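You operate a simulated robot arm through the tools that you are given. There is no shell and no other tool. Be economical: measure what you need, move in short steps, check, and stop when the job is done.

You are at the controls of a simulated two-armed robot. One attempt, no reset.

## Task
Pick up the bottle labelled "cleaner" from the top of the workbench with one hand, pass it to the other hand and put it on the open middle shelf of the shelf unit. Set down upright: bottle.

Only the result counts: the job must be done as asked and must still hold three seconds after the hand-in. Knocking over, shifting, dropping, spilling or breaking anything else fails it.

## Robot
Two 7-joint arms with three-finger grippers on one trunk, on a base that drives. Base frame: it is fixed to the floor where the robot stands at the start and does not move with it; the origin is under the middle of the robot, x ahead of it, y to its left, z up; the surface under the hand at the start is at about z = 0.85. Units: m, rad, N and s.
The left shoulder is at the start at [0.042, 0.154, 1.007], the right one opposite. With the tool pointing down near the work surface each hand reaches from about 0.1 to 0.62 m from the robot's upright axis, wherever it stands, measured 20 degrees to its own side. Places, roughly: open middle shelf of the shelf unit [0.1, -2.9, 0.9]. Payload 2.69 kg a hand.
The TCP of each hand is the grasp point between the finger pads, 0.029 m short of the fingertips. In the tool frame z runs along the fingers and y along their closing line. Largest opening 0.12 m; the body of the gripper starts 0.078 m behind the TCP.
Orientation is that of the tool frame in the base frame, as a unit quaternion [w, x, y, z]. With the fingers straight down and closing along the base's y, the tool's x points along the base's -x, its y along +y and its z along -z.

## Interface
- The arms move only by the tool drive_tool. It takes "left_motion", "right_motion" or both (then of equal length, played together; a hand with none holds still); each is text: rows parted by semicolons, each of 6 numbers parted by spaces: the shift along the base's x, y, z in units of 500 mm (1.0 is 500 mm), then the turn, a rotation vector about the base's x, y, z in units of 120 degrees (1.0 is 120 degrees). In form: x y z wx wy wz; .... A call has 1 to 12 rows; each row is the pose to reach, as a shift and turn from the pose commanded when the call began. "left_jaw" and "right_jaw" are, for a hand that has rows, the finger opening in m, from 0 to 0.12, set as the call begins (left out, the last holds). A call with a number of a shift or a turn outside -1 to 1 is refused whole. A row lasts 0.2 s, in which the tool goes at most 0.05 m and 0.15 rad; a call with a longer step from one row to the next is refused whole, and so is a gripper value outside its range. Where a pose cannot be reached the arm comes as near as it can. A force on the tool above 40 N (or 10 N above the force at the start of the call, whichever is more), or a blocked arm, ends the call early, and 0.2 s more pass. Each finger halts on what it meets, pressing with about 22 N; the grip force reading is that of the motor and also rises with nothing between the fingers. The clock runs only during rows and for 0.2 s after the last one: add rows that repeat a pose to give the fingers time. It gives the time, the measured TCP pose, the force on the tool (base axes), the opening and the grip force at its end, in the units of the frame above (readings bear some noise), with the torque about the TCP (base axes, N m) and any sound that the robot's microphone picked up.
- Cameras (640 x 400 px; columns grow to the right, rows downward): "scene" is now at [0.1515, 0.0257, 1.1813]; the picture's right is [0.28, -0.96, 0.00], its down [-0.33, -0.10, -0.94] and it looks along [0.90, 0.27, -0.34] (base axes); focal length 253 px, centre (320, 200). "left" rides on the left gripper at [0.063, 0, -0.104] in its tool frame; the picture's right is [0.00, 1.00, 0.00], its down [-0.83, 0.00, -0.56] and it looks along [-0.56, 0.00, 0.83] (tool axes); focal length 275 px, centre (320, 200). "right" rides on the right gripper at [0.063, 0, -0.104] in its tool frame; the picture's right is [0.00, 1.00, 0.00], its down [-0.83, 0.00, -0.56] and it looks along [-0.56, 0.00, 0.83] (tool axes); focal length 275 px, centre (320, 200). There is no depth. A picture from a camera that has moved, and an enlarged one, comes with that camera's place and axes in the base frame and with its lens.
- grab_frame(camera): a new picture of that camera. No time passes.
- move_column(by): slides the trunk up (or, below 0, down) by that many m; the arms and the scene camera ride with it, the base frame stays. It gives what a move gives, with no picture.
- roll_base(legs): drives the robot by 1 to 6 legs, each [ahead, left, turn to the left] in m, m and rad, along the robot's own axes; the way and the turn of a leg run together, so that a leg with both is an arc; at most 1.5 m and 3.142 rad a leg. The arms and the cameras ride along, it lands a little off, and it stops where it bumps. It gives what a move gives.
- turn_head(pan, tilt): turns the head with the scene camera to pan (to the left, within 1.396 rad either way) and tilt (down, from -0.506 to 1.204), counted from straight ahead of the robot. It gives what a move gives.
- close_up(camera, box): a new picture of the part [left, top, right, bottom] of that camera's present view, enlarged. No time passes.
- job_done(): hands the job in; it is judged then, once.

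Go step by step. Nothing tells you exact positions but the pictures and the camera data: compare them with the known pose of the tool, close in by small moves and look again before you grip or let go. The budget is 120 turns and 88 pictures, counting those below and the enlarged ones. Unless the task says otherwise, let go and move clear before handing in, and close with one line.

The tools are called after "Request:" as a command line: name --argument value ..., lists and objects as JSON in quotes. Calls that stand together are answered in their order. drive_tool: Moves the arms, as the interface text tells. Its arguments: {"type":"object","properties":{"left_motion":{"type":"string"},"left_jaw":{"type":"number"},"right_motion":{"type":"string"},"right_jaw":{"type":"number"}},"required":[]} The other tools are called the same way: move_column (by) slides the trunk up or down; roll_base (legs) drives the base; turn_head (pan, tilt) turns the head that bears the scene camera; grab_frame (camera) takes a picture; close_up (camera, box) takes an enlarged picture of a part of a camera's view; job_done () hands the job in.

At the start:

```text
time: 0.0
left_ee_pos: [0.3949, 0.2546, 1.1094]
left_tcp_rot: [0.0, 0.001, 1.0, -0.001]
left_ft_force: [0.1, 0.0, -0.8]
left_ft_torque: [0.05, -0.01, 0.0]
left_width: 0.12
left_gripper_force: 0.0
right_ee_pos: [0.3936, -0.1013, 1.079]
right_tcp_rot: [0.0, 0.0, 1.0, 0.001]
right_ft_force: [0.2, 0.7, 0.1]
right_ft_torque: [-0.02, 0.0, 0.03]
right_width: 0.12
right_gripper_force: 0.0
trunk travel left (down, up): [-0.375, 0.063]
robot x, y, heading: [0.0021, 0.0023, -0.0]
head pan, tilt: [0.29, 0.351]
```

scene: 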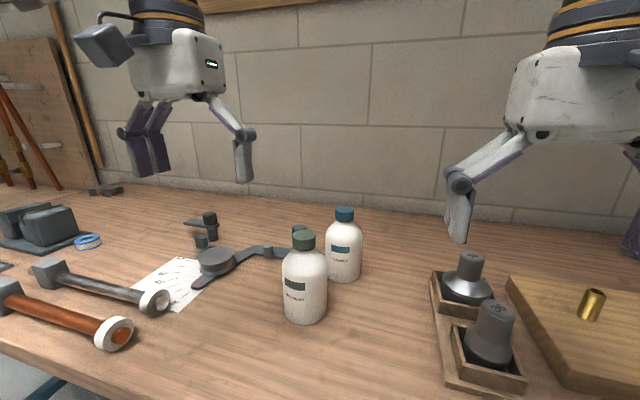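
right: 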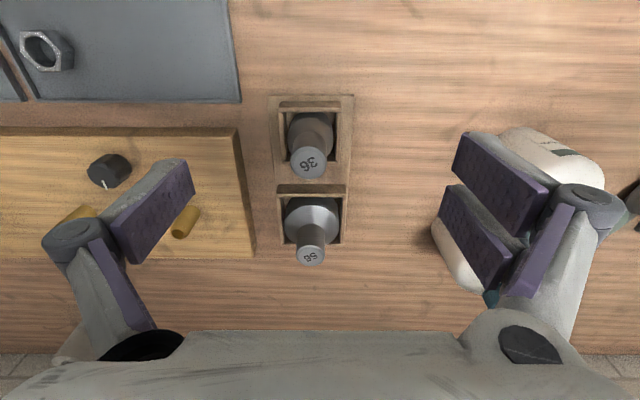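
left: 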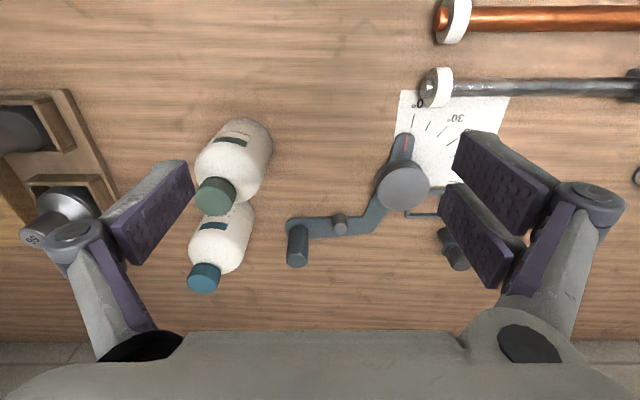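

I see two white bottles on the bench, one with a green cap and one with a blue cap. I'll enlarge the view to read the labels.

Request:
close_up --camera "scene" --box '[265, 195, 385, 330]'

Request:
turn_head --pan -1.39 --tilt 0.3

Request:
grab_frame --camera "scene"

```text
2.96 times, centred on (325, 262) of scene
camera zoom: at [0.1515, 0.0257, 1.1813], right [0.28, -0.96, 0.0], down [-0.33, -0.1, -0.94], along [0.9, 0.27, -0.34], focal length 750 px, centre (305, 15)
```

zoom: 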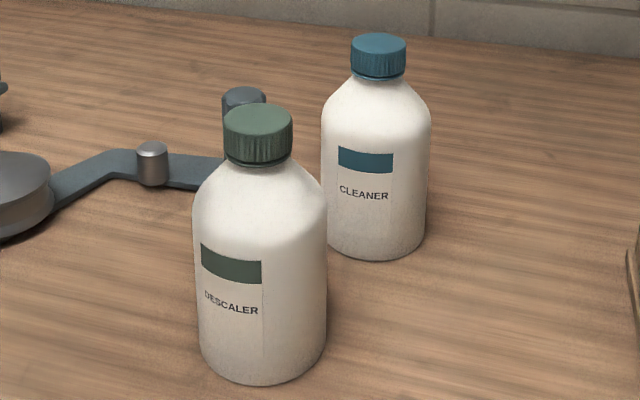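

```text
time: 1.7
left_ee_pos: [0.395, 0.2527, 1.1088]
left_tcp_rot: [0.0, 0.0, 1.0, 0.0]
left_ft_force: [-0.3, -0.1, 0.4]
left_ft_torque: [-0.01, -0.04, -0.03]
left_width: 0.1201
left_gripper_force: 0.2
right_ee_pos: [0.3922, -0.1001, 1.0795]
right_tcp_rot: [0.0, 0.0, 1.0, 0.0]
right_ft_force: [1.0, -0.2, -0.5]
right_ft_torque: [-0.02, -0.02, -0.03]
right_width: 0.12
right_gripper_force: 0.0
trunk travel left (down, up): [-0.375, 0.063]
robot x, y, heading: [0.0029, 0.0011, -0.004]
head pan, tilt: [-1.389, 0.3]
```

```text
83 pictures are left
camera scene: at [0.0791, -0.0926, 1.186], right [-0.98, -0.18, 0.0], down [-0.05, 0.29, -0.96], along [0.17, -0.94, -0.3], focal length 253 px, centre (320, 200)
```

scene: 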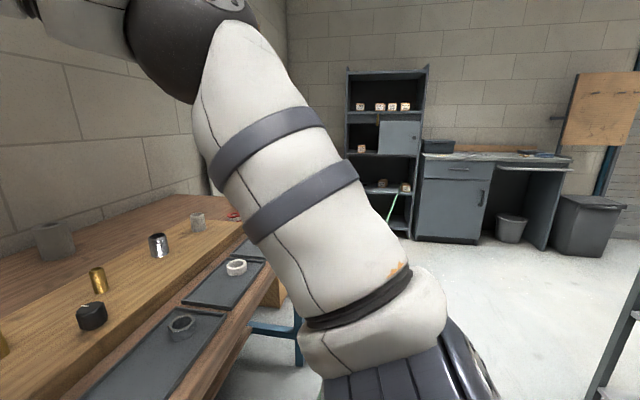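

The cleaner is the blue-capped bottle at about (0.60, 0.105), with the descaler in front of it. Now I'll look at the shelf, and zoom the left camera's view to refine the bottle's position.

Request:
close_up --camera "scene" --box '[330, 55, 450, 245]'

Request:
close_up --camera "left" --box '[160, 100, 360, 300]'

```text
2.11 times, centred on (390, 150) of scene
camera zoom: at [0.0791, -0.0926, 1.186], right [-0.98, -0.18, 0.0], down [-0.05, 0.29, -0.96], along [0.17, -0.94, -0.3], focal length 533 px, centre (173, 305)
```

zoom: 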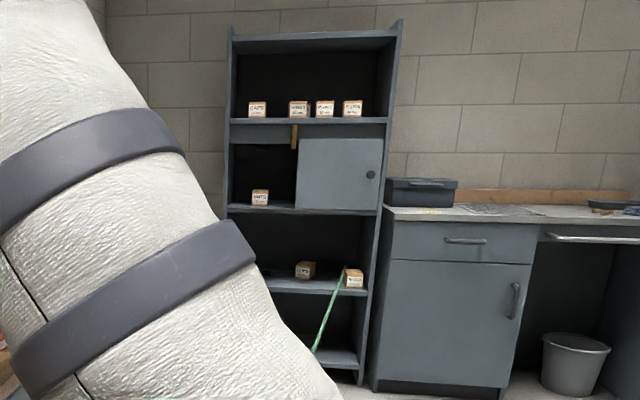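

```text
2.00 times, centred on (260, 200) of left
camera zoom: at [0.3324, 0.2533, 1.2133], right [0.0, 1.0, 0.0], down [0.83, 0.0, 0.56], along [0.56, 0.0, -0.83], focal length 551 px, centre (440, 200)
```

zoom: 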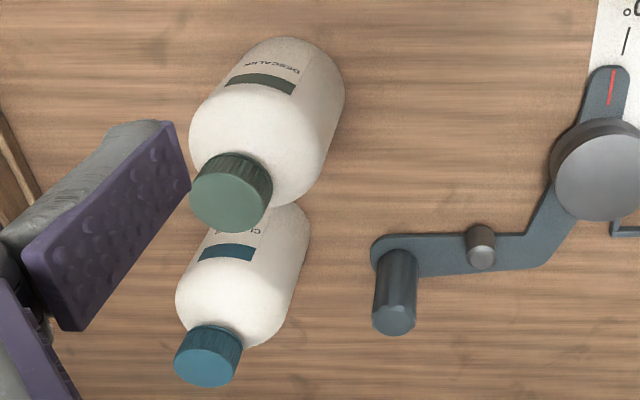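

The cleaner's cap is at about (0.595, 0.112, 1.00). I'll move the left hand above it, staying high.

Request:
drive_tool --left_motion "0.067 -0.047 0 0 0 0; 0.133 -0.094 0 0 0 0; 0.2 -0.141 0 0 0 0; 0.267 -0.188 0 0 0 0; 0.333 -0.235 0 0 0 0; 0.4 -0.282 0 0 0 0; 0.4 -0.282 0 0 0 0" --left_jaw 0.12

Request:
turn_head --pan 0.29 --tilt 0.35

Request:
grab_frame --camera "left"

Request:
grab_frame --camera "scene"

```text
time: 3.3
left_ee_pos: [0.5096, 0.1398, 1.0899]
left_tcp_rot: [-0.001, -0.002, 1.0, -0.001]
left_ft_force: [0.2, -0.1, 0.2]
left_ft_torque: [0.02, -0.01, -0.02]
left_width: 0.1199
left_gripper_force: 0.0
left hand out of reach, approached as far as the arm can: row 4, 5, 6, 7
right_ee_pos: [0.3933, -0.0993, 1.0778]
right_tcp_rot: [0.0, 0.001, 1.0, 0.0]
right_ft_force: [-0.7, 0.5, 0.2]
right_ft_torque: [0.02, 0.01, -0.01]
right_width: 0.1199
right_gripper_force: 0.0
trunk travel left (down, up): [-0.375, 0.063]
robot x, y, heading: [-0.0022, -0.0014, 0.008]
head pan, tilt: [-1.389, 0.3]
```

```text
time: 5.0
left_ee_pos: [0.5083, 0.1398, 1.0894]
left_tcp_rot: [-0.001, -0.001, 1.0, -0.001]
left_ft_force: [-0.3, -0.2, 0.7]
left_ft_torque: [0.0, 0.01, 0.01]
left_width: 0.1198
left_gripper_force: 0.1
right_ee_pos: [0.394, -0.101, 1.0786]
right_tcp_rot: [0.0, -0.001, 1.0, 0.0]
right_ft_force: [0.3, -0.2, 0.1]
right_ft_torque: [-0.01, 0.01, 0.0]
right_width: 0.1201
right_gripper_force: 0.1
trunk travel left (down, up): [-0.375, 0.063]
robot x, y, heading: [0.0022, -0.0018, 0.001]
head pan, tilt: [0.29, 0.351]
```

```text
80 pictures are left
camera left: at [0.4472, 0.139, 1.1937], right [0.0, 1.0, 0.0], down [0.83, 0.0, 0.55], along [0.55, 0.0, -0.83], focal length 275 px, centre (320, 200)
```

left: 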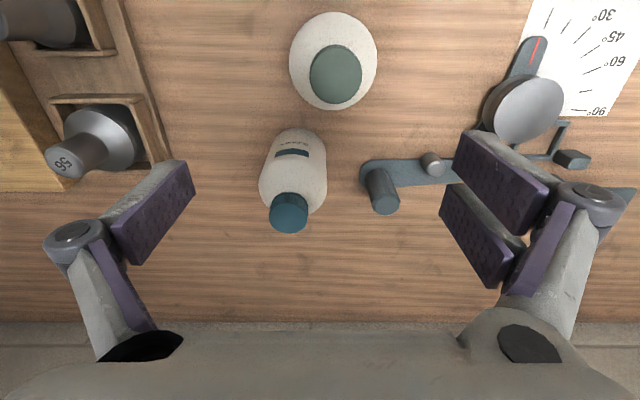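

```text
79 pictures are left
camera scene: at [0.1515, 0.0257, 1.1813], right [0.29, -0.96, 0.0], down [-0.33, -0.1, -0.94], along [0.9, 0.27, -0.34], focal length 253 px, centre (320, 200)
```

scene: 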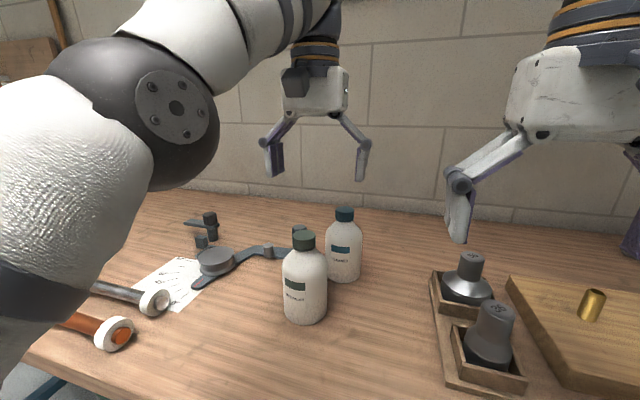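

Directly overhead is out of reach. I'll look down to check the base's clearance to the bench before nudging forward.

Request:
turn_head --pan 0.0 --tilt 1.2

Request:
grab_frame --camera "scene"

```text
time: 6.2
left_ee_pos: [0.5094, 0.1384, 1.0903]
left_tcp_rot: [-0.002, -0.002, 1.0, -0.002]
left_ft_force: [-0.2, 0.3, 0.4]
left_ft_torque: [0.0, -0.01, -0.01]
left_width: 0.1203
left_gripper_force: 0.0
right_ee_pos: [0.3939, -0.0999, 1.0797]
right_tcp_rot: [0.0, 0.001, 1.0, 0.0]
right_ft_force: [0.1, -0.4, 0.3]
right_ft_torque: [0.01, -0.03, 0.03]
right_width: 0.1201
right_gripper_force: 0.1
trunk travel left (down, up): [-0.375, 0.063]
robot x, y, heading: [-0.0006, 0.0028, -0.001]
head pan, tilt: [0.0, 1.201]
```

```text
78 pictures are left
camera scene: at [0.1182, -0.0008, 1.114], right [0.0, -1.0, 0.0], down [-0.93, 0.0, -0.36], along [0.36, 0.0, -0.93], focal length 253 px, centre (320, 200)
```

scene: 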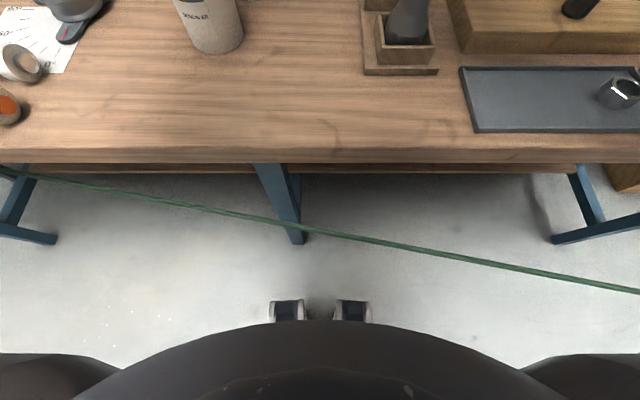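

There's a green line (cord?) crossing the floor in front of the robot. I need to understand it before driving.

Request:
close_up --camera "scene" --box '[200, 140, 400, 330]'

Request:
turn_head --pan -1.0 --tilt 0.8

Request:
grab_frame --camera "scene"

```text
2.11 times, centred on (300, 235) of scene
camera zoom: at [0.1182, -0.0008, 1.114], right [0.0, -1.0, 0.0], down [-0.93, 0.0, -0.36], along [0.36, 0.0, -0.93], focal length 533 px, centre (362, 126)
```

zoom: 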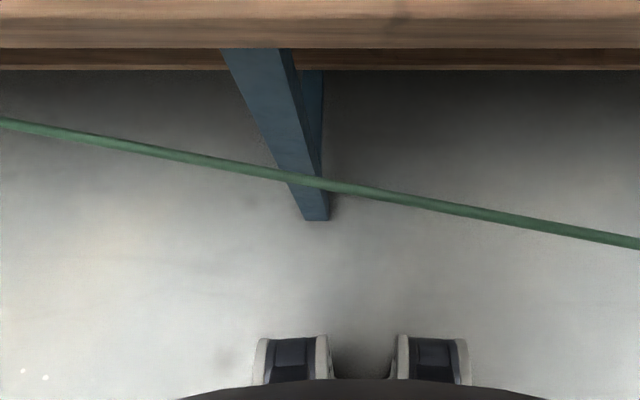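

```text
time: 7.5
left_ee_pos: [0.5093, 0.1391, 1.0903]
left_tcp_rot: [-0.002, -0.002, 1.0, 0.0]
left_ft_force: [0.0, 0.9, 0.2]
left_ft_torque: [0.02, -0.03, 0.03]
left_width: 0.1203
left_gripper_force: 0.1
right_ee_pos: [0.3941, -0.1006, 1.0789]
right_tcp_rot: [0.0, 0.0, 1.0, 0.0]
right_ft_force: [-0.2, -0.3, 0.0]
right_ft_torque: [-0.01, 0.02, 0.02]
right_width: 0.12
right_gripper_force: 0.0
trunk travel left (down, up): [-0.375, 0.063]
robot x, y, heading: [0.0012, 0.0017, 0.002]
head pan, tilt: [-1.0, 0.799]
```

```text
76 pictures are left
camera scene: at [0.1059, -0.0686, 1.1416], right [-0.84, -0.54, 0.0], down [-0.39, 0.6, -0.7], along [0.38, -0.59, -0.72], focal length 253 px, centre (320, 200)
```

scene: 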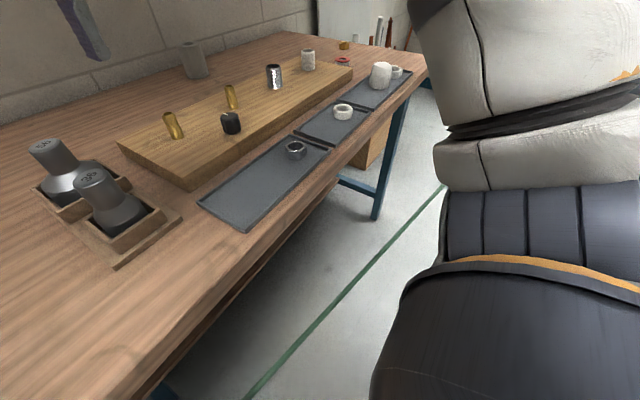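

The green line seems to be one straight cord running from near the bench toward the shelf. Raising the trunk gives me parallax to measure its height, and also more reach.

Request:
move_column --by 0.06

Request:
grab_frame --camera "scene"

Request:
turn_head --pan 0.0 --tilt 1.2

Request:
grab_frame --camera "scene"

```text
time: 8.5
left_ee_pos: [0.4454, 0.1409, 1.2534]
left_tcp_rot: [0.11, 0.0, 0.994, -0.001]
left_ft_force: [-0.1, 0.3, -1.0]
left_ft_torque: [-0.04, 0.05, 0.0]
left_width: 0.1198
left_gripper_force: 0.0
right_ee_pos: [0.3942, -0.0999, 1.1383]
right_tcp_rot: [-0.001, 0.0, 1.0, 0.0]
right_ft_force: [1.4, 0.4, -1.0]
right_ft_torque: [0.02, 0.05, 0.03]
right_width: 0.1199
right_gripper_force: 0.0
trunk travel left (down, up): [-0.435, 0.003]
robot x, y, heading: [-0.001, -0.0002, -0.002]
head pan, tilt: [-1.0, 0.799]
```

```text
75 pictures are left
camera scene: at [0.0485, -0.0685, 1.2099], right [-0.84, -0.54, 0.0], down [-0.39, 0.6, -0.7], along [0.38, -0.59, -0.72], focal length 253 px, centre (320, 200)
```

scene: 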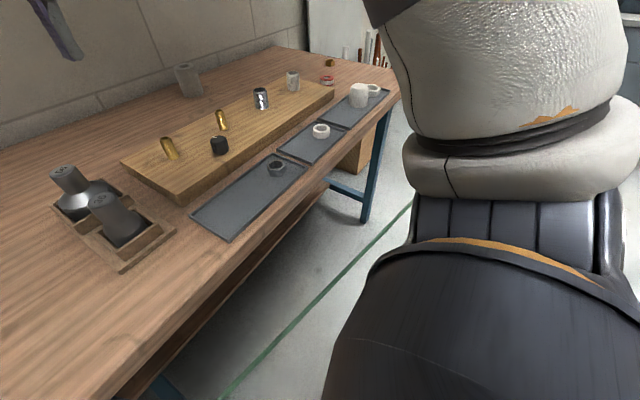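

```text
time: 9.8
left_ee_pos: [0.4448, 0.1414, 1.2537]
left_tcp_rot: [0.111, 0.0, 0.994, -0.001]
left_ft_force: [0.7, 0.3, 0.6]
left_ft_torque: [0.02, 0.01, 0.02]
left_width: 0.1203
left_gripper_force: 0.1
right_ee_pos: [0.3945, -0.1009, 1.1383]
right_tcp_rot: [-0.002, 0.001, 1.0, 0.002]
right_ft_force: [0.4, 0.7, 0.6]
right_ft_torque: [-0.01, -0.03, 0.02]
right_width: 0.1199
right_gripper_force: 0.0
trunk travel left (down, up): [-0.435, 0.003]
robot x, y, heading: [-0.0009, 0.0007, 0.004]
head pan, tilt: [0.0, 1.201]
```

```text
74 pictures are left
camera scene: at [0.0559, -0.0583, 1.2049], right [-0.74, -0.67, 0.0], down [-0.51, 0.57, -0.65], along [0.43, -0.48, -0.76], focal length 253 px, centre (320, 200)
```

scene: 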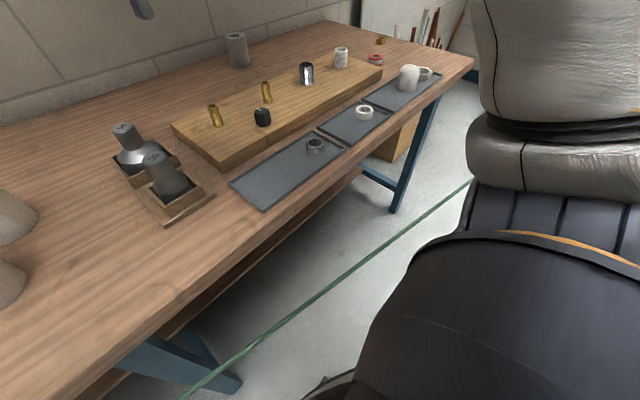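

The head seems to have been mid-turn for that frame; I'll look again.

Request:
grab_frame --camera "scene"

```text
73 pictures are left
camera scene: at [0.0559, -0.0583, 1.2049], right [-0.74, -0.67, 0.0], down [-0.51, 0.57, -0.65], along [0.43, -0.48, -0.76], focal length 253 px, centre (320, 200)
```

scene: 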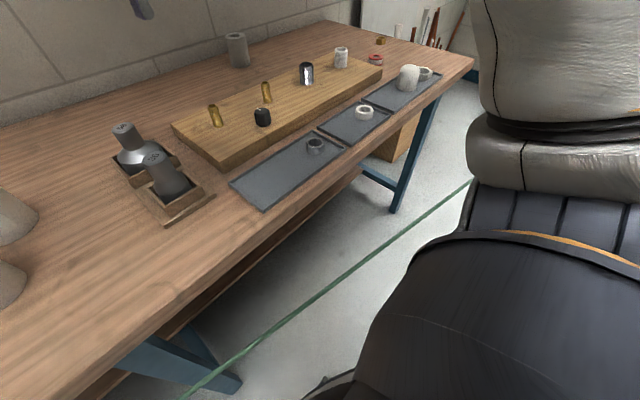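

Raising the column moved the head/torso backwards, and the left arm, at its limit, tipped. I'll undo that: first lower the column back, then retract the left hand.

Request:
drive_tool --left_motion "-0.02 0.05 0.0 0 0 0; -0.05 0.12 0.0 0 0 0; -0.1 0.2 0.0 0 0 0; -0.15 0.25 0 0 0 0; -0.15 0.25 0 0 0 0"

Request:
grab_frame --camera "scene"

```text
time: 10.9
left_ee_pos: [0.3705, 0.2676, 1.2538]
left_tcp_rot: [0.11, 0.0, 0.994, -0.001]
left_ft_force: [0.1, 0.6, 0.0]
left_ft_torque: [-0.02, -0.03, -0.04]
left_width: 0.1199
left_gripper_force: 0.0
right_ee_pos: [0.3946, -0.1007, 1.1389]
right_tcp_rot: [-0.001, 0.001, 1.0, 0.002]
right_ft_force: [0.4, -0.9, 0.6]
right_ft_torque: [0.04, 0.04, 0.01]
right_width: 0.1201
right_gripper_force: 0.1
trunk travel left (down, up): [-0.435, 0.003]
robot x, y, heading: [0.0014, 0.0019, 0.001]
head pan, tilt: [0.0, 1.201]
```

```text
72 pictures are left
camera scene: at [0.0562, -0.0585, 1.205], right [-0.74, -0.67, 0.0], down [-0.51, 0.56, -0.65], along [0.44, -0.48, -0.76], focal length 253 px, centre (320, 200)
```

scene: 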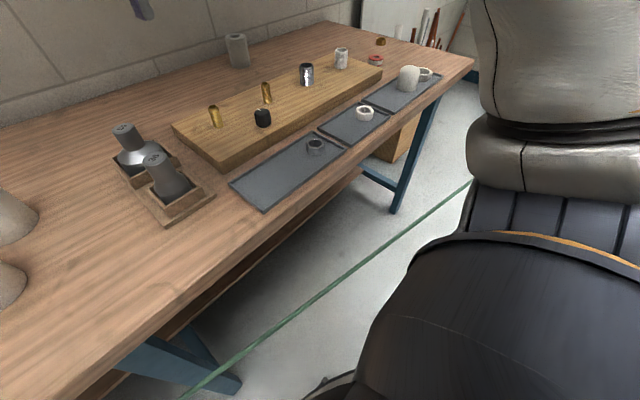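

I'll lower the column back and straighten the head.

Request:
move_column --by -0.06

Request:
turn_head --pan 0.2 --tilt 0.5

Request:
grab_frame --camera "scene"

```text
time: 11.9
left_ee_pos: [0.4116, 0.2665, 1.139]
left_tcp_rot: [0.041, -0.001, 0.999, 0.001]
left_ft_force: [-0.6, 0.3, 0.0]
left_ft_torque: [-0.02, 0.0, 0.02]
left_width: 0.1201
left_gripper_force: 0.3
right_ee_pos: [0.3921, -0.0998, 1.0812]
right_tcp_rot: [0.003, 0.0, 1.0, 0.0]
right_ft_force: [-0.4, -0.9, 0.1]
right_ft_torque: [0.03, 0.01, 0.0]
right_width: 0.1201
right_gripper_force: 0.0
trunk travel left (down, up): [-0.375, 0.063]
robot x, y, heading: [0.0014, 0.0012, -0.001]
head pan, tilt: [0.0, 1.201]
```

```text
time: 13.0
left_ee_pos: [0.412, 0.2658, 1.1379]
left_tcp_rot: [0.04, 0.0, 0.999, 0.0]
left_ft_force: [1.0, -0.9, 0.5]
left_ft_torque: [0.03, -0.03, 0.02]
left_width: 0.1203
left_gripper_force: 0.1
right_ee_pos: [0.3938, -0.1001, 1.0789]
right_tcp_rot: [0.0, 0.0, 1.0, 0.0]
right_ft_force: [0.6, -0.2, -0.1]
right_ft_torque: [0.03, -0.03, 0.02]
right_width: 0.1201
right_gripper_force: 0.0
trunk travel left (down, up): [-0.375, 0.063]
robot x, y, heading: [0.0016, 0.0018, -0.0]
head pan, tilt: [0.201, 0.499]
```

```text
71 pictures are left
camera scene: at [0.1514, 0.0173, 1.1675], right [0.2, -0.98, 0.0], down [-0.47, -0.1, -0.88], along [0.86, 0.17, -0.48], focal length 253 px, centre (320, 200)
```

scene: 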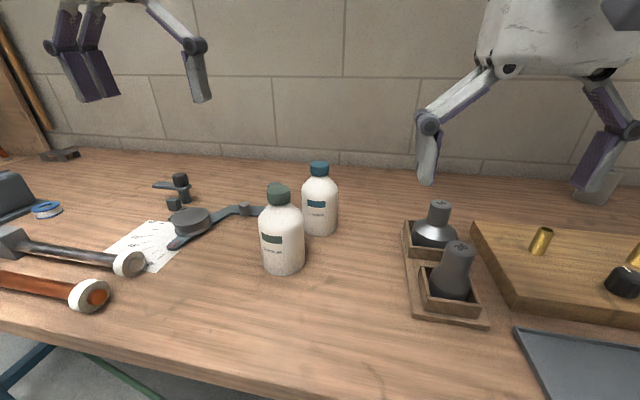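

The head is working again. I'll now bring the left hand in with a 25° forward tilt, hovering 10 cm back along the tool axis from the cap.

Request:
drive_tool --left_motion "0.047 -0.051 0 0 -0.03 0; 0.094 -0.103 0 0 -0.06 0; 0.141 -0.154 -0.02 0 -0.09 0; 0.188 -0.205 -0.05 0 -0.12 0; 0.235 -0.257 -0.08 0 -0.145 0; 0.282 -0.308 -0.114 0 -0.169 0; 0.282 -0.308 -0.114 0 -0.169 0" --left_jaw 0.1

Request:
grab_frame --camera "left"

Request:
grab_frame --camera "scene"

```text
time: 14.6
left_ee_pos: [0.5541, 0.1138, 1.0813]
left_tcp_rot: [0.216, 0.0, 0.976, 0.0]
left_ft_force: [-0.6, 0.2, 0.1]
left_ft_torque: [0.02, -0.02, 0.01]
left_width: 0.1003
left_gripper_force: 0.1
right_ee_pos: [0.3933, -0.1001, 1.0786]
right_tcp_rot: [0.001, 0.0, 1.0, 0.0]
right_ft_force: [1.0, 0.7, 0.8]
right_ft_torque: [0.0, 0.01, -0.03]
right_width: 0.12
right_gripper_force: 0.1
trunk travel left (down, up): [-0.375, 0.063]
robot x, y, heading: [-0.0025, 0.0022, -0.003]
head pan, tilt: [0.201, 0.499]
```

```text
70 pictures are left
camera left: at [0.4543, 0.1139, 1.1496], right [0.0, 1.0, 0.0], down [0.52, 0.0, 0.85], along [0.85, 0.0, -0.52], focal length 275 px, centre (320, 200)
```

left: 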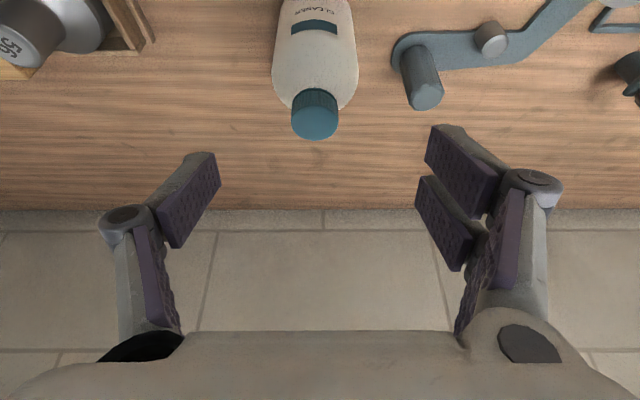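

```text
69 pictures are left
camera scene: at [0.1511, 0.0176, 1.1677], right [0.2, -0.98, 0.0], down [-0.47, -0.1, -0.88], along [0.86, 0.18, -0.48], focal length 253 px, centre (320, 200)
```

scene: 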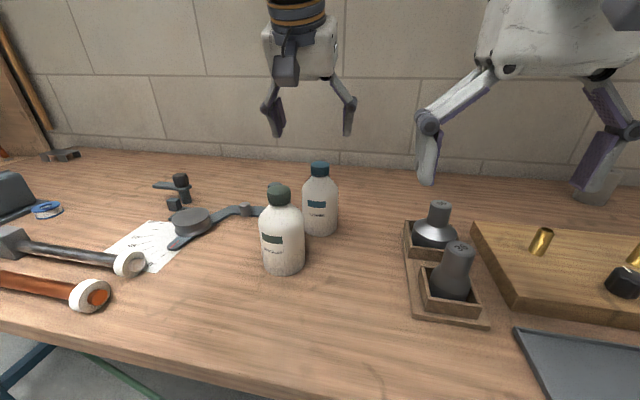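

The cap is at about (0.595, 0.110, 0.997) in both views. Now advancing along the tool axis to the cap.

Request:
drive_tool --left_motion "0.02 -0.003 -0.048 0 0 0; 0.041 -0.006 -0.096 0 0 0; 0.061 -0.008 -0.144 0 0 0; 0.08 -0.008 -0.188 0 0 0; 0.08 -0.008 -0.188 0 0 0"

Request:
grab_frame --camera "left"

Request:
close_up --camera "scene" --box '[220, 60, 400, 290]'

```text
time: 15.8
left_ee_pos: [0.594, 0.1088, 0.9867]
left_tcp_rot: [0.216, 0.0, 0.976, 0.0]
left_ft_force: [-0.3, 0.0, -0.3]
left_ft_torque: [0.02, 0.0, -0.02]
left_width: 0.1002
left_gripper_force: 0.0
right_ee_pos: [0.3938, -0.1004, 1.079]
right_tcp_rot: [0.001, 0.0, 1.0, 0.0]
right_ft_force: [0.9, 0.9, -0.6]
right_ft_torque: [0.02, 0.03, 0.0]
right_width: 0.12
right_gripper_force: 0.0
trunk travel left (down, up): [-0.375, 0.063]
robot x, y, heading: [-0.0016, -0.0028, -0.001]
head pan, tilt: [0.201, 0.499]
```

```text
68 pictures are left
camera left: at [0.4939, 0.1091, 1.0551], right [0.0, 1.0, 0.0], down [0.52, 0.0, 0.85], along [0.85, 0.0, -0.52], focal length 275 px, centre (320, 200)
```

left: 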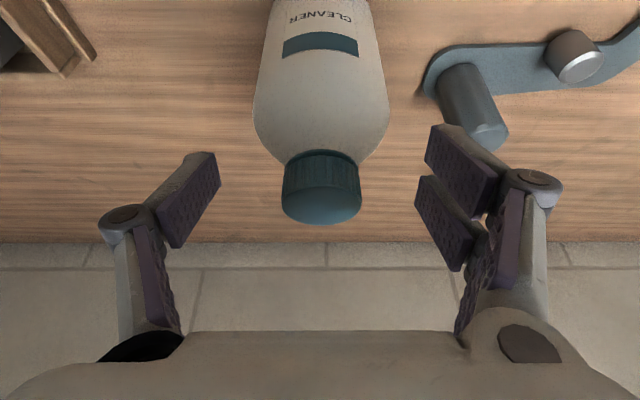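

```text
1.74 times, centred on (310, 175) of scene
camera zoom: at [0.1512, 0.0173, 1.1677], right [0.2, -0.98, 0.0], down [-0.47, -0.1, -0.88], along [0.86, 0.18, -0.48], focal length 440 px, centre (337, 244)
```

zoom: 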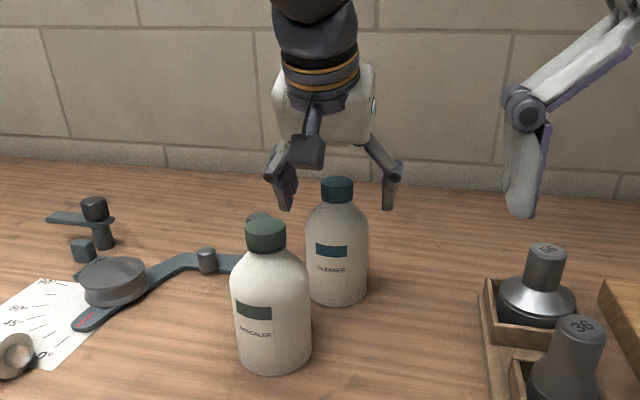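

The cap is centred between the pads. Closing.

Request:
drive_tool --left_motion "0 0 0 0 0 0; 0 0 0 0 0 0; 0 0 0 0 0 0; 0 0 0 0 0 0; 0 0 0 0 0 0" --left_jaw 0.0

Request:
grab_frame --camera "left"

```text
time: 17.0
left_ee_pos: [0.5929, 0.1087, 0.9914]
left_tcp_rot: [0.219, 0.0, 0.976, -0.001]
left_ft_force: [0.3, 2.8, 25.9]
left_ft_torque: [0.16, -0.09, -0.01]
left_width: 0.0415
left_gripper_force: 22.1
right_ee_pos: [0.3922, -0.1003, 1.0801]
right_tcp_rot: [0.002, 0.0, 1.0, 0.0]
right_ft_force: [0.8, -0.6, -0.1]
right_ft_torque: [0.0, 0.0, 0.0]
right_width: 0.12
right_gripper_force: 0.0
trunk travel left (down, up): [-0.375, 0.063]
robot x, y, heading: [0.0014, -0.0015, -0.0]
head pan, tilt: [0.201, 0.499]
```

```text
66 pictures are left
camera left: at [0.4926, 0.1092, 1.0579], right [0.0, 1.0, 0.0], down [0.51, 0.0, 0.86], along [0.86, 0.0, -0.51], focal length 275 px, centre (320, 200)
```

left: 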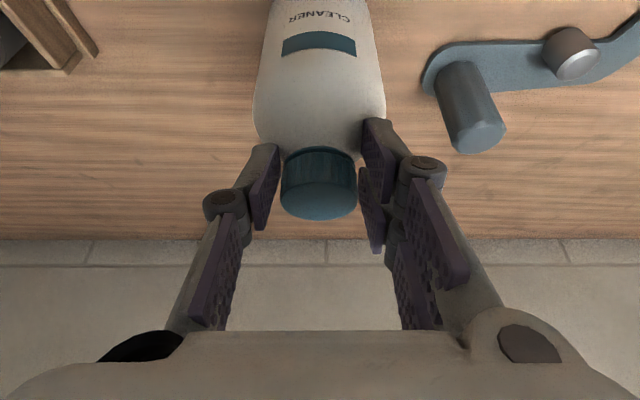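

The fingertips wedged on the bottle's shoulder (26 N upward). I'll open, back off about 12 mm, and regrip on the cap alone.

Request:
drive_tool --left_motion "0 0 0 0 0 0; 0 0 0 0 0 0; -0.008 0.001 0.012 0 0 0; -0.010 0.001 0.024 0 0 0; -0.010 0.001 0.024 0 0 0" --left_jaw 0.07

Request:
drive_tool --left_motion "0 0 0 0 0 0; 0 0 0 0 0 0; 0 0 0 0 0 0; 0 0 0 0 0 0; 0 0 0 0 0 0" --left_jaw 0.0

Request:
grab_frame --camera "left"

```text
time: 18.2
left_ee_pos: [0.5879, 0.1082, 0.9985]
left_tcp_rot: [0.215, 0.0, 0.977, 0.0]
left_ft_force: [0.1, -0.2, 0.8]
left_ft_torque: [0.0, 0.02, 0.0]
left_width: 0.0699
left_gripper_force: 0.0
right_ee_pos: [0.3931, -0.0999, 1.0784]
right_tcp_rot: [0.0, 0.001, 1.0, 0.0]
right_ft_force: [-0.5, 0.2, 0.4]
right_ft_torque: [0.0, 0.03, 0.0]
right_width: 0.12
right_gripper_force: 0.1
trunk travel left (down, up): [-0.375, 0.063]
robot x, y, heading: [0.0004, -0.0012, -0.002]
head pan, tilt: [0.201, 0.499]
```

```text
time: 19.4
left_ee_pos: [0.5887, 0.1071, 0.998]
left_tcp_rot: [0.215, 0.0, 0.977, -0.001]
left_ft_force: [-0.2, -0.5, 1.7]
left_ft_torque: [0.05, -0.14, -0.03]
left_width: 0.0347
left_gripper_force: 21.2
right_ee_pos: [0.3947, -0.0997, 1.0788]
right_tcp_rot: [0.001, 0.0, 1.0, -0.001]
right_ft_force: [-1.2, 0.0, -0.7]
right_ft_torque: [-0.02, 0.02, -0.01]
right_width: 0.1201
right_gripper_force: 0.0
trunk travel left (down, up): [-0.375, 0.063]
robot x, y, heading: [-0.0028, -0.0024, 0.003]
head pan, tilt: [0.201, 0.499]
```

```text
65 pictures are left
camera left: at [0.488, 0.1088, 1.0664], right [0.0, 1.0, 0.0], down [0.52, 0.0, 0.85], along [0.85, 0.0, -0.52], focal length 275 px, centre (320, 200)
```

left: 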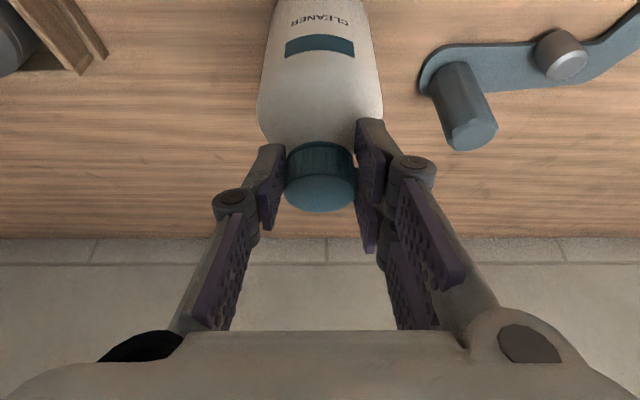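

The grip is now on the cap (opening 34.7 mm). Lifting gently and checking the load.

Request:
drive_tool --left_motion "0 0 0.02 0 0 0; 0 0 0.05 0 0 0; 0 0 0.08 0 0 0; 0 0 0.1 0 0 0; 0 0 0.1 0 0 0"

Request:
grab_frame --camera "scene"

```text
time: 20.6
left_ee_pos: [0.5887, 0.1082, 1.0507]
left_tcp_rot: [0.215, 0.0, 0.977, -0.001]
left_ft_force: [-0.4, -1.3, -4.4]
left_ft_torque: [0.0, 0.04, -0.01]
left_width: 0.0347
left_gripper_force: 21.8
right_ee_pos: [0.393, -0.0999, 1.0794]
right_tcp_rot: [0.0, 0.0, 1.0, 0.0]
right_ft_force: [-0.2, -0.5, -0.1]
right_ft_torque: [0.0, 0.0, 0.0]
right_width: 0.1201
right_gripper_force: 0.0
trunk travel left (down, up): [-0.375, 0.063]
robot x, y, heading: [0.0031, 0.0027, 0.003]
head pan, tilt: [0.201, 0.499]
```

```text
64 pictures are left
camera scene: at [0.1517, 0.0174, 1.1675], right [0.2, -0.98, 0.0], down [-0.47, -0.1, -0.88], along [0.86, 0.17, -0.48], focal length 253 px, centre (320, 200)
```

scene: 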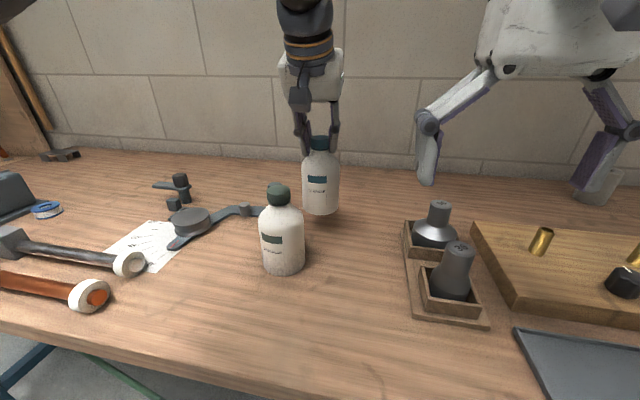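

The bottle is held upright (≈4.5 N). I'll lift it clear of everything and bring it to a hand-over spot, while the right hand turns to a forward-left, slightly downward posture well to the side.

Request:
drive_tool --left_motion "0 0 0.06 0 0 0; 0 0 0.12 0 0 0; 0 0 0.18 0 0 0; 0 0 0.24 0 0 0; -0.04 -0.03 0.24 0 0 0; -0.09 -0.06 0.24 0 0 0; -0.14 -0.09 0.24 0 0 0; -0.18 -0.116 0.24 0 0 0; -0.18 -0.116 0.24 0 0 0"

Request:
drive_tool --right_motion "0 -0.02 0.02 0.0193 -0.0465 0.0303; 0 -0.04 0.04 0.0386 -0.093 0.0606; 0 -0.06 0.06 0.0579 -0.1395 0.0909; 0 -0.08 0.08 0.0772 -0.186 0.1212; 0 -0.08 0.1 0.0965 -0.2325 0.1515; 0 -0.08 0.11 0.1158 -0.279 0.1818; 0 -0.08 0.12 0.135 -0.3255 0.212; 0 -0.08 0.13 0.1543 -0.372 0.2424; 0 -0.08 0.13 0.1736 -0.4185 0.2727; 0 -0.08 0.13 0.1929 -0.465 0.303; 0 -0.08 0.13 0.2122 -0.512 0.333; 0 -0.08 0.13 0.2122 -0.512 0.333" --right_jaw 0.12

Request:
grab_frame --camera "scene"

Request:
grab_frame --camera "right"

```text
time: 22.6
left_ee_pos: [0.4963, 0.0507, 1.1686]
left_tcp_rot: [0.215, 0.0, 0.977, -0.001]
left_ft_force: [0.9, 0.3, -4.6]
left_ft_torque: [-0.05, 0.04, 0.0]
left_width: 0.0351
left_gripper_force: 22.0
left hand out of reach, approached as far as the arm can: row 3, 4, 5
right_ee_pos: [0.3951, -0.0997, 1.0784]
right_tcp_rot: [0.0, 0.0, 1.0, 0.0]
right_ft_force: [0.9, 0.4, 0.8]
right_ft_torque: [-0.01, 0.01, 0.01]
right_width: 0.1202
right_gripper_force: 0.1
trunk travel left (down, up): [-0.375, 0.063]
robot x, y, heading: [0.0004, 0.0007, -0.002]
head pan, tilt: [0.201, 0.499]
```

```text
time: 25.2
left_ee_pos: [0.4958, 0.0511, 1.1692]
left_tcp_rot: [0.215, 0.0, 0.977, -0.001]
left_ft_force: [0.3, -0.5, -4.6]
left_ft_torque: [0.01, 0.07, 0.0]
left_width: 0.0349
left_gripper_force: 21.4
right_ee_pos: [0.3949, -0.1403, 1.1444]
right_tcp_rot: [0.497, -0.323, 0.779, 0.206]
right_ft_force: [0.8, 0.1, 0.0]
right_ft_torque: [0.01, 0.02, -0.04]
right_width: 0.1198
right_gripper_force: 0.0
trunk travel left (down, up): [-0.375, 0.063]
robot x, y, heading: [-0.0018, 0.0017, 0.001]
head pan, tilt: [0.201, 0.499]
```

```text
63 pictures are left
camera scene: at [0.1517, 0.0175, 1.1676], right [0.2, -0.98, 0.0], down [-0.47, -0.1, -0.88], along [0.86, 0.17, -0.48], focal length 253 px, centre (320, 200)
```

scene: 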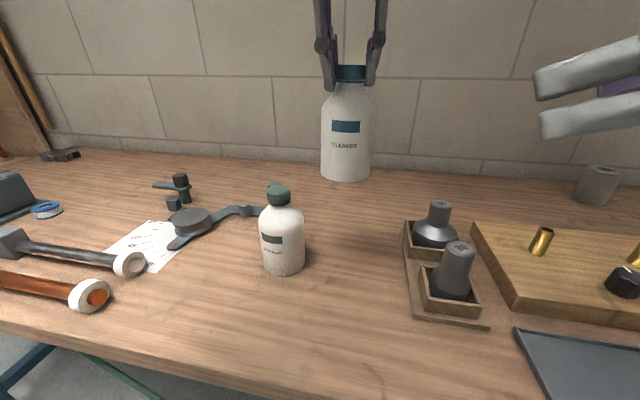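

```text
62 pictures are left
camera right: at [0.3091, -0.2261, 1.1304], right [-0.71, 0.71, 0.0], down [-0.11, -0.11, 0.99], along [0.7, 0.7, 0.15], focal length 275 px, centre (320, 200)
```

right: 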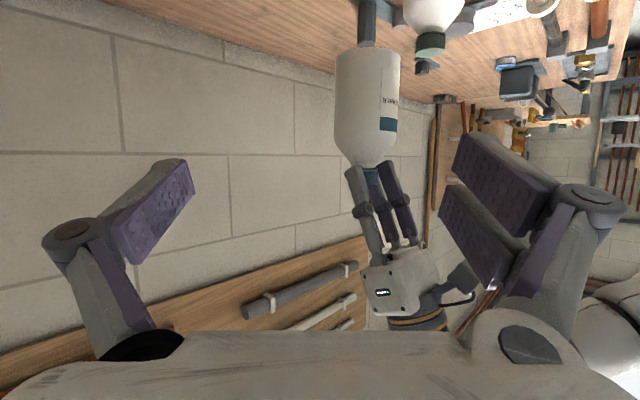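

Both hands are in place; bottle axis ≈ (0.50, 0.047), bottom ≈ 1.022. Moving the right hand to the staging point 14 cm short of the bottle on its approach line.

Request:
drive_tool --right_motion "0.01 0.065 -0.003 0 0 0; 0.02 0.13 -0.006 0 0 0; 0.03 0.194 -0.01 0 0 0; 0.03 0.194 -0.01 0 0 0"

Request:
grab_frame --camera "right"

Request:
grab_frame --camera "scene"

```text
time: 26.2
left_ee_pos: [0.4957, 0.051, 1.1682]
left_tcp_rot: [0.215, 0.0, 0.977, 0.0]
left_ft_force: [-1.1, 0.1, -4.1]
left_ft_torque: [-0.01, 0.03, -0.01]
left_width: 0.0348
left_gripper_force: 22.4
right_ee_pos: [0.4109, -0.0439, 1.1401]
right_tcp_rot: [0.496, -0.322, 0.78, 0.205]
right_ft_force: [-0.7, -0.5, 0.5]
right_ft_torque: [0.01, -0.01, -0.01]
right_width: 0.1198
right_gripper_force: 0.0
trunk travel left (down, up): [-0.375, 0.063]
robot x, y, heading: [0.0026, 0.0001, -0.003]
head pan, tilt: [0.201, 0.499]
```

```text
61 pictures are left
camera right: at [0.3257, -0.1297, 1.1265], right [-0.71, 0.71, 0.0], down [-0.11, -0.11, 0.99], along [0.7, 0.7, 0.15], focal length 275 px, centre (320, 200)
```

right: 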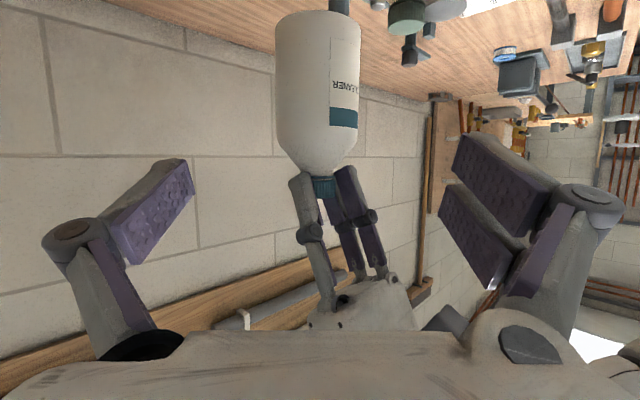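

```text
60 pictures are left
camera scene: at [0.1516, 0.017, 1.1676], right [0.2, -0.98, 0.0], down [-0.47, -0.1, -0.88], along [0.86, 0.18, -0.48], focal length 253 px, centre (320, 200)
```

scene: 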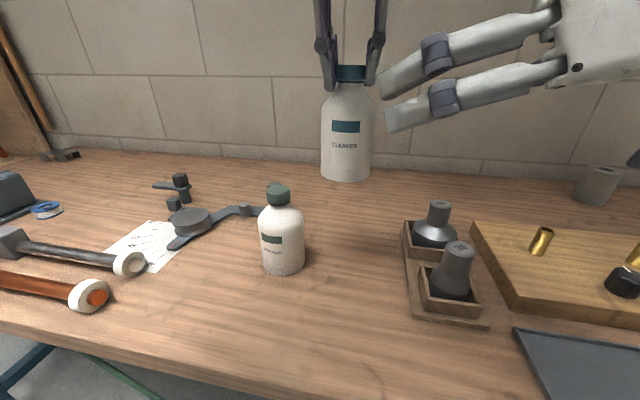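

The bottle is centred in the right hand's view. Advancing to straddle the body.

Request:
drive_tool --right_motion "0.045 0.046 -0.03 0 0 0; 0.089 0.091 -0.06 0 0 0; 0.134 0.137 -0.09 0 0 0; 0.178 0.182 -0.12 0 0 0; 0.178 0.182 -0.12 0 0 0"

Request:
grab_frame --camera "right"

Request:
grab_frame --camera "scene"

```text
time: 27.4
left_ee_pos: [0.497, 0.0501, 1.1677]
left_tcp_rot: [0.215, 0.0, 0.977, -0.001]
left_ft_force: [0.0, -0.4, -4.0]
left_ft_torque: [-0.01, 0.07, 0.04]
left_width: 0.0349
left_gripper_force: 21.9
right_ee_pos: [0.4979, 0.048, 1.0798]
right_tcp_rot: [0.496, -0.323, 0.779, 0.207]
right_ft_force: [-0.4, -0.9, 0.3]
right_ft_torque: [-0.02, 0.01, 0.0]
right_width: 0.1201
right_gripper_force: 0.1
trunk travel left (down, up): [-0.375, 0.063]
robot x, y, heading: [-0.0008, -0.0001, 0.0]
head pan, tilt: [0.201, 0.499]
```

```text
59 pictures are left
camera right: at [0.4131, -0.0375, 1.0668], right [-0.71, 0.71, 0.0], down [-0.11, -0.11, 0.99], along [0.7, 0.7, 0.15], focal length 275 px, centre (320, 200)
```

right: 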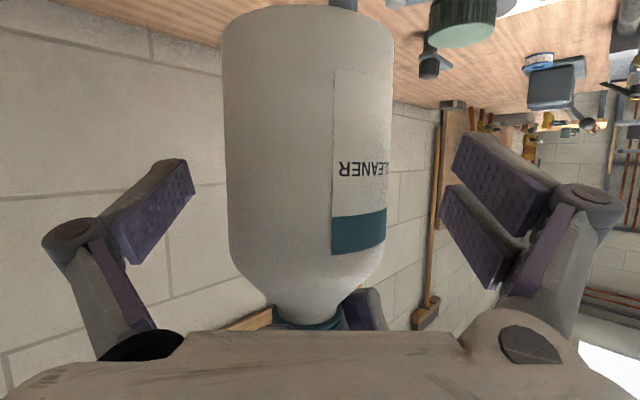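

```text
58 pictures are left
camera scene: at [0.1514, 0.0171, 1.1677], right [0.2, -0.98, 0.0], down [-0.47, -0.1, -0.88], along [0.86, 0.17, -0.48], focal length 253 px, centre (320, 200)
```

scene: 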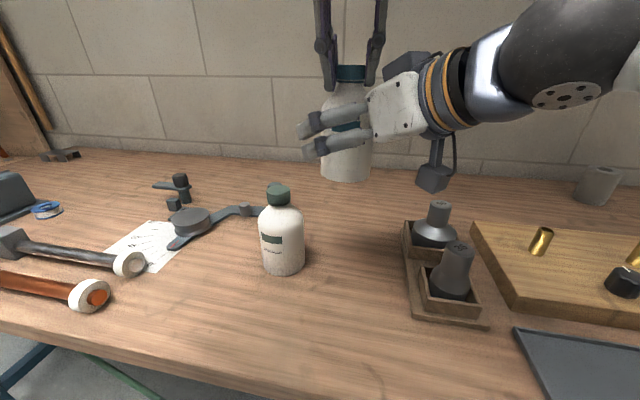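

The bottle sits a few mm off the gripper's centreline; nudging and closing the right hand.

Request:
drive_tool --right_motion "0.007 -0.007 0 0 0 0; 0.007 -0.007 0 0 0 0; 0.007 -0.007 0 0 0 0; 0.007 -0.007 0 0 0 0; 0.007 -0.007 0 0 0 0" --right_jaw 0.0

Request:
grab_frame --camera "right"

```text
time: 28.6
left_ee_pos: [0.4967, 0.0514, 1.1681]
left_tcp_rot: [0.215, -0.001, 0.977, 0.001]
left_ft_force: [8.5, 5.9, -6.1]
left_ft_torque: [0.28, -0.46, 0.08]
left_width: 0.0351
left_gripper_force: 21.8
right_ee_pos: [0.5016, 0.0437, 1.0792]
right_tcp_rot: [0.496, -0.323, 0.779, 0.206]
right_ft_force: [-8.7, -6.2, 1.7]
right_ft_torque: [0.28, -0.12, 0.03]
right_width: 0.072
right_gripper_force: 21.6
trunk travel left (down, up): [-0.375, 0.063]
robot x, y, heading: [0.0023, -0.0026, -0.0]
head pan, tilt: [0.201, 0.499]
```

```text
57 pictures are left
camera right: at [0.4167, -0.0413, 1.0667], right [-0.71, 0.71, 0.0], down [-0.11, -0.11, 0.99], along [0.7, 0.7, 0.15], focal length 275 px, centre (320, 200)
```

right: 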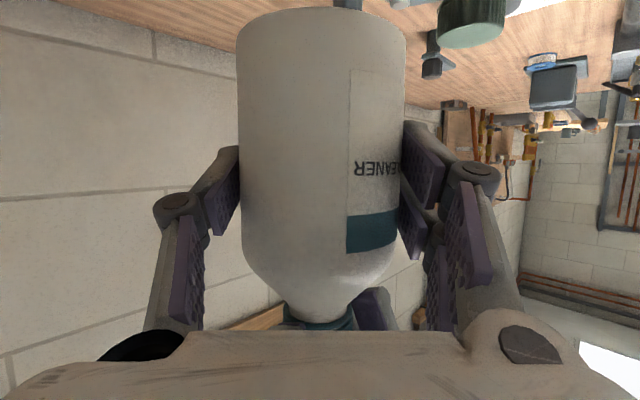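

The right hand holds the body firmly (72 mm). Now the left hand opens and I check that the bottle stays put.

Request:
drive_tool --left_motion "0 0 0 0 0 0; 0 0 0 0 0 0; 0 0 0 0 0 0" --left_jaw 0.075

Request:
grab_frame --camera "scene"

Request:
grab_frame --camera "left"

```text
time: 29.4
left_ee_pos: [0.4961, 0.051, 1.1682]
left_tcp_rot: [0.215, 0.0, 0.977, -0.001]
left_ft_force: [0.3, 0.8, 0.4]
left_ft_torque: [0.0, -0.02, 0.0]
left_width: 0.0751
left_gripper_force: 0.1
right_ee_pos: [0.503, 0.0433, 1.0802]
right_tcp_rot: [0.496, -0.323, 0.779, 0.206]
right_ft_force: [0.3, -0.6, 0.6]
right_ft_torque: [-0.03, 0.02, -0.01]
right_width: 0.0723
right_gripper_force: 21.6
trunk travel left (down, up): [-0.375, 0.063]
robot x, y, heading: [-0.0022, -0.0008, -0.0]
head pan, tilt: [0.201, 0.499]
```

```text
56 pictures are left
camera scene: at [0.1517, 0.0174, 1.1676], right [0.2, -0.98, 0.0], down [-0.47, -0.1, -0.88], along [0.86, 0.17, -0.48], focal length 253 px, centre (320, 200)
```

scene: 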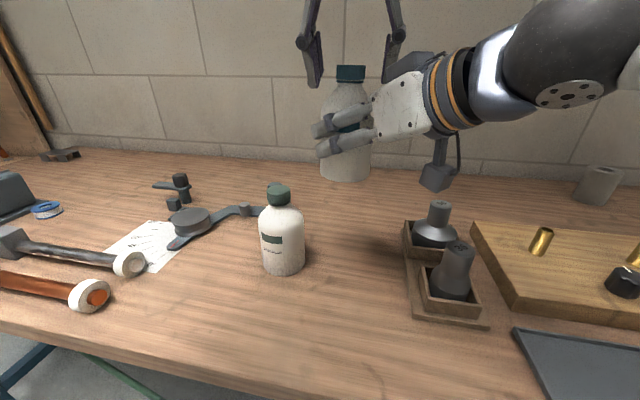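

```text
55 pictures are left
camera left: at [0.3965, 0.051, 1.2359], right [0.0, 1.0, 0.0], down [0.52, 0.0, 0.85], along [0.85, 0.0, -0.52], focal length 275 px, centre (320, 200)
```

left: 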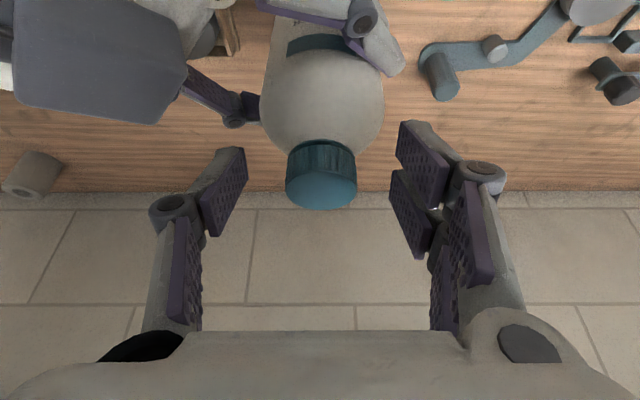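

The right hand holds the bottle. Withdrawing the left hand back along its axis, then to the left.

Request:
drive_tool --left_motion "-0.03 0 0.06 0 0 0; -0.06 0 0.12 0 0 0; -0.1 0.02 0.18 0 0 0; -0.14 0.1 0.18 0 0 0; -0.18 0.18 0.15 0 0 0; -0.22 0.26 0.1 0 0 0; -0.25 0.34 0.05 0 0 0; -0.27 0.4 0 0 0 0; -0.27 0.4 0 0 0 0"

Request:
grab_frame --camera "scene"

```text
refused: row 6 steps farther than a row can; nothing moved
```

```text
54 pictures are left
camera scene: at [0.1517, 0.0174, 1.1676], right [0.2, -0.98, 0.0], down [-0.47, -0.1, -0.88], along [0.86, 0.17, -0.48], focal length 253 px, centre (320, 200)
```

scene: 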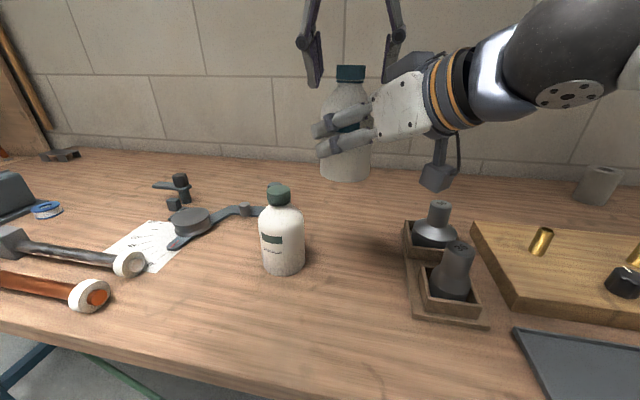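

One row step was too long; I'll repeat the withdrawal with smaller steps.

Request:
drive_tool --left_motion "-0.03 0 0.06 0 0 0; -0.06 0 0.12 0 0 0; -0.1 0.02 0.18 0 0 0; -0.14 0.09 0.18 0 0 0; -0.18 0.16 0.16 0 0 0; -0.21 0.23 0.13 0 0 0; -0.24 0.3 0.09 0 0 0; -0.26 0.36 0.04 0 0 0; -0.27 0.4 0 0 0 0; -0.27 0.4 0 0 0 0"

Request:
grab_frame --camera "scene"

```text
time: 31.6
left_ee_pos: [0.365, 0.2507, 1.1681]
left_tcp_rot: [0.215, 0.0, 0.977, -0.001]
left_ft_force: [0.1, -0.2, -0.3]
left_ft_torque: [-0.03, -0.01, 0.01]
left_width: 0.0748
left_gripper_force: 0.0
left hand out of reach, approached as far as the arm can: row 3, 4, 5, 6
right_ee_pos: [0.5025, 0.0444, 1.0796]
right_tcp_rot: [0.497, -0.322, 0.779, 0.206]
right_ft_force: [0.4, 0.6, 0.1]
right_ft_torque: [-0.05, 0.04, -0.02]
right_width: 0.0721
right_gripper_force: 22.2
trunk travel left (down, up): [-0.375, 0.063]
robot x, y, heading: [-0.0007, 0.0001, -0.004]
head pan, tilt: [0.201, 0.499]
```

```text
53 pictures are left
camera scene: at [0.1517, 0.0172, 1.1676], right [0.2, -0.98, 0.0], down [-0.47, -0.1, -0.88], along [0.86, 0.17, -0.48], focal length 253 px, centre (320, 200)
```

scene: 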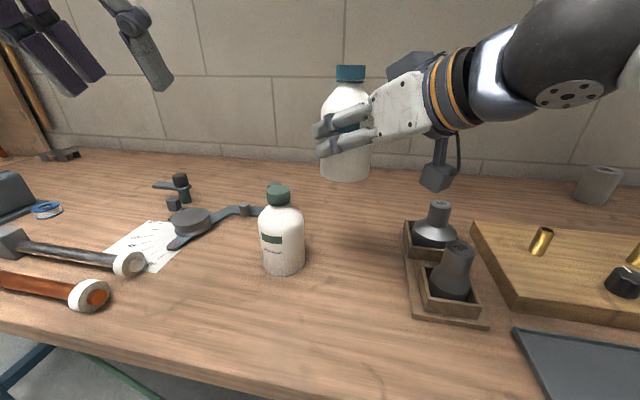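

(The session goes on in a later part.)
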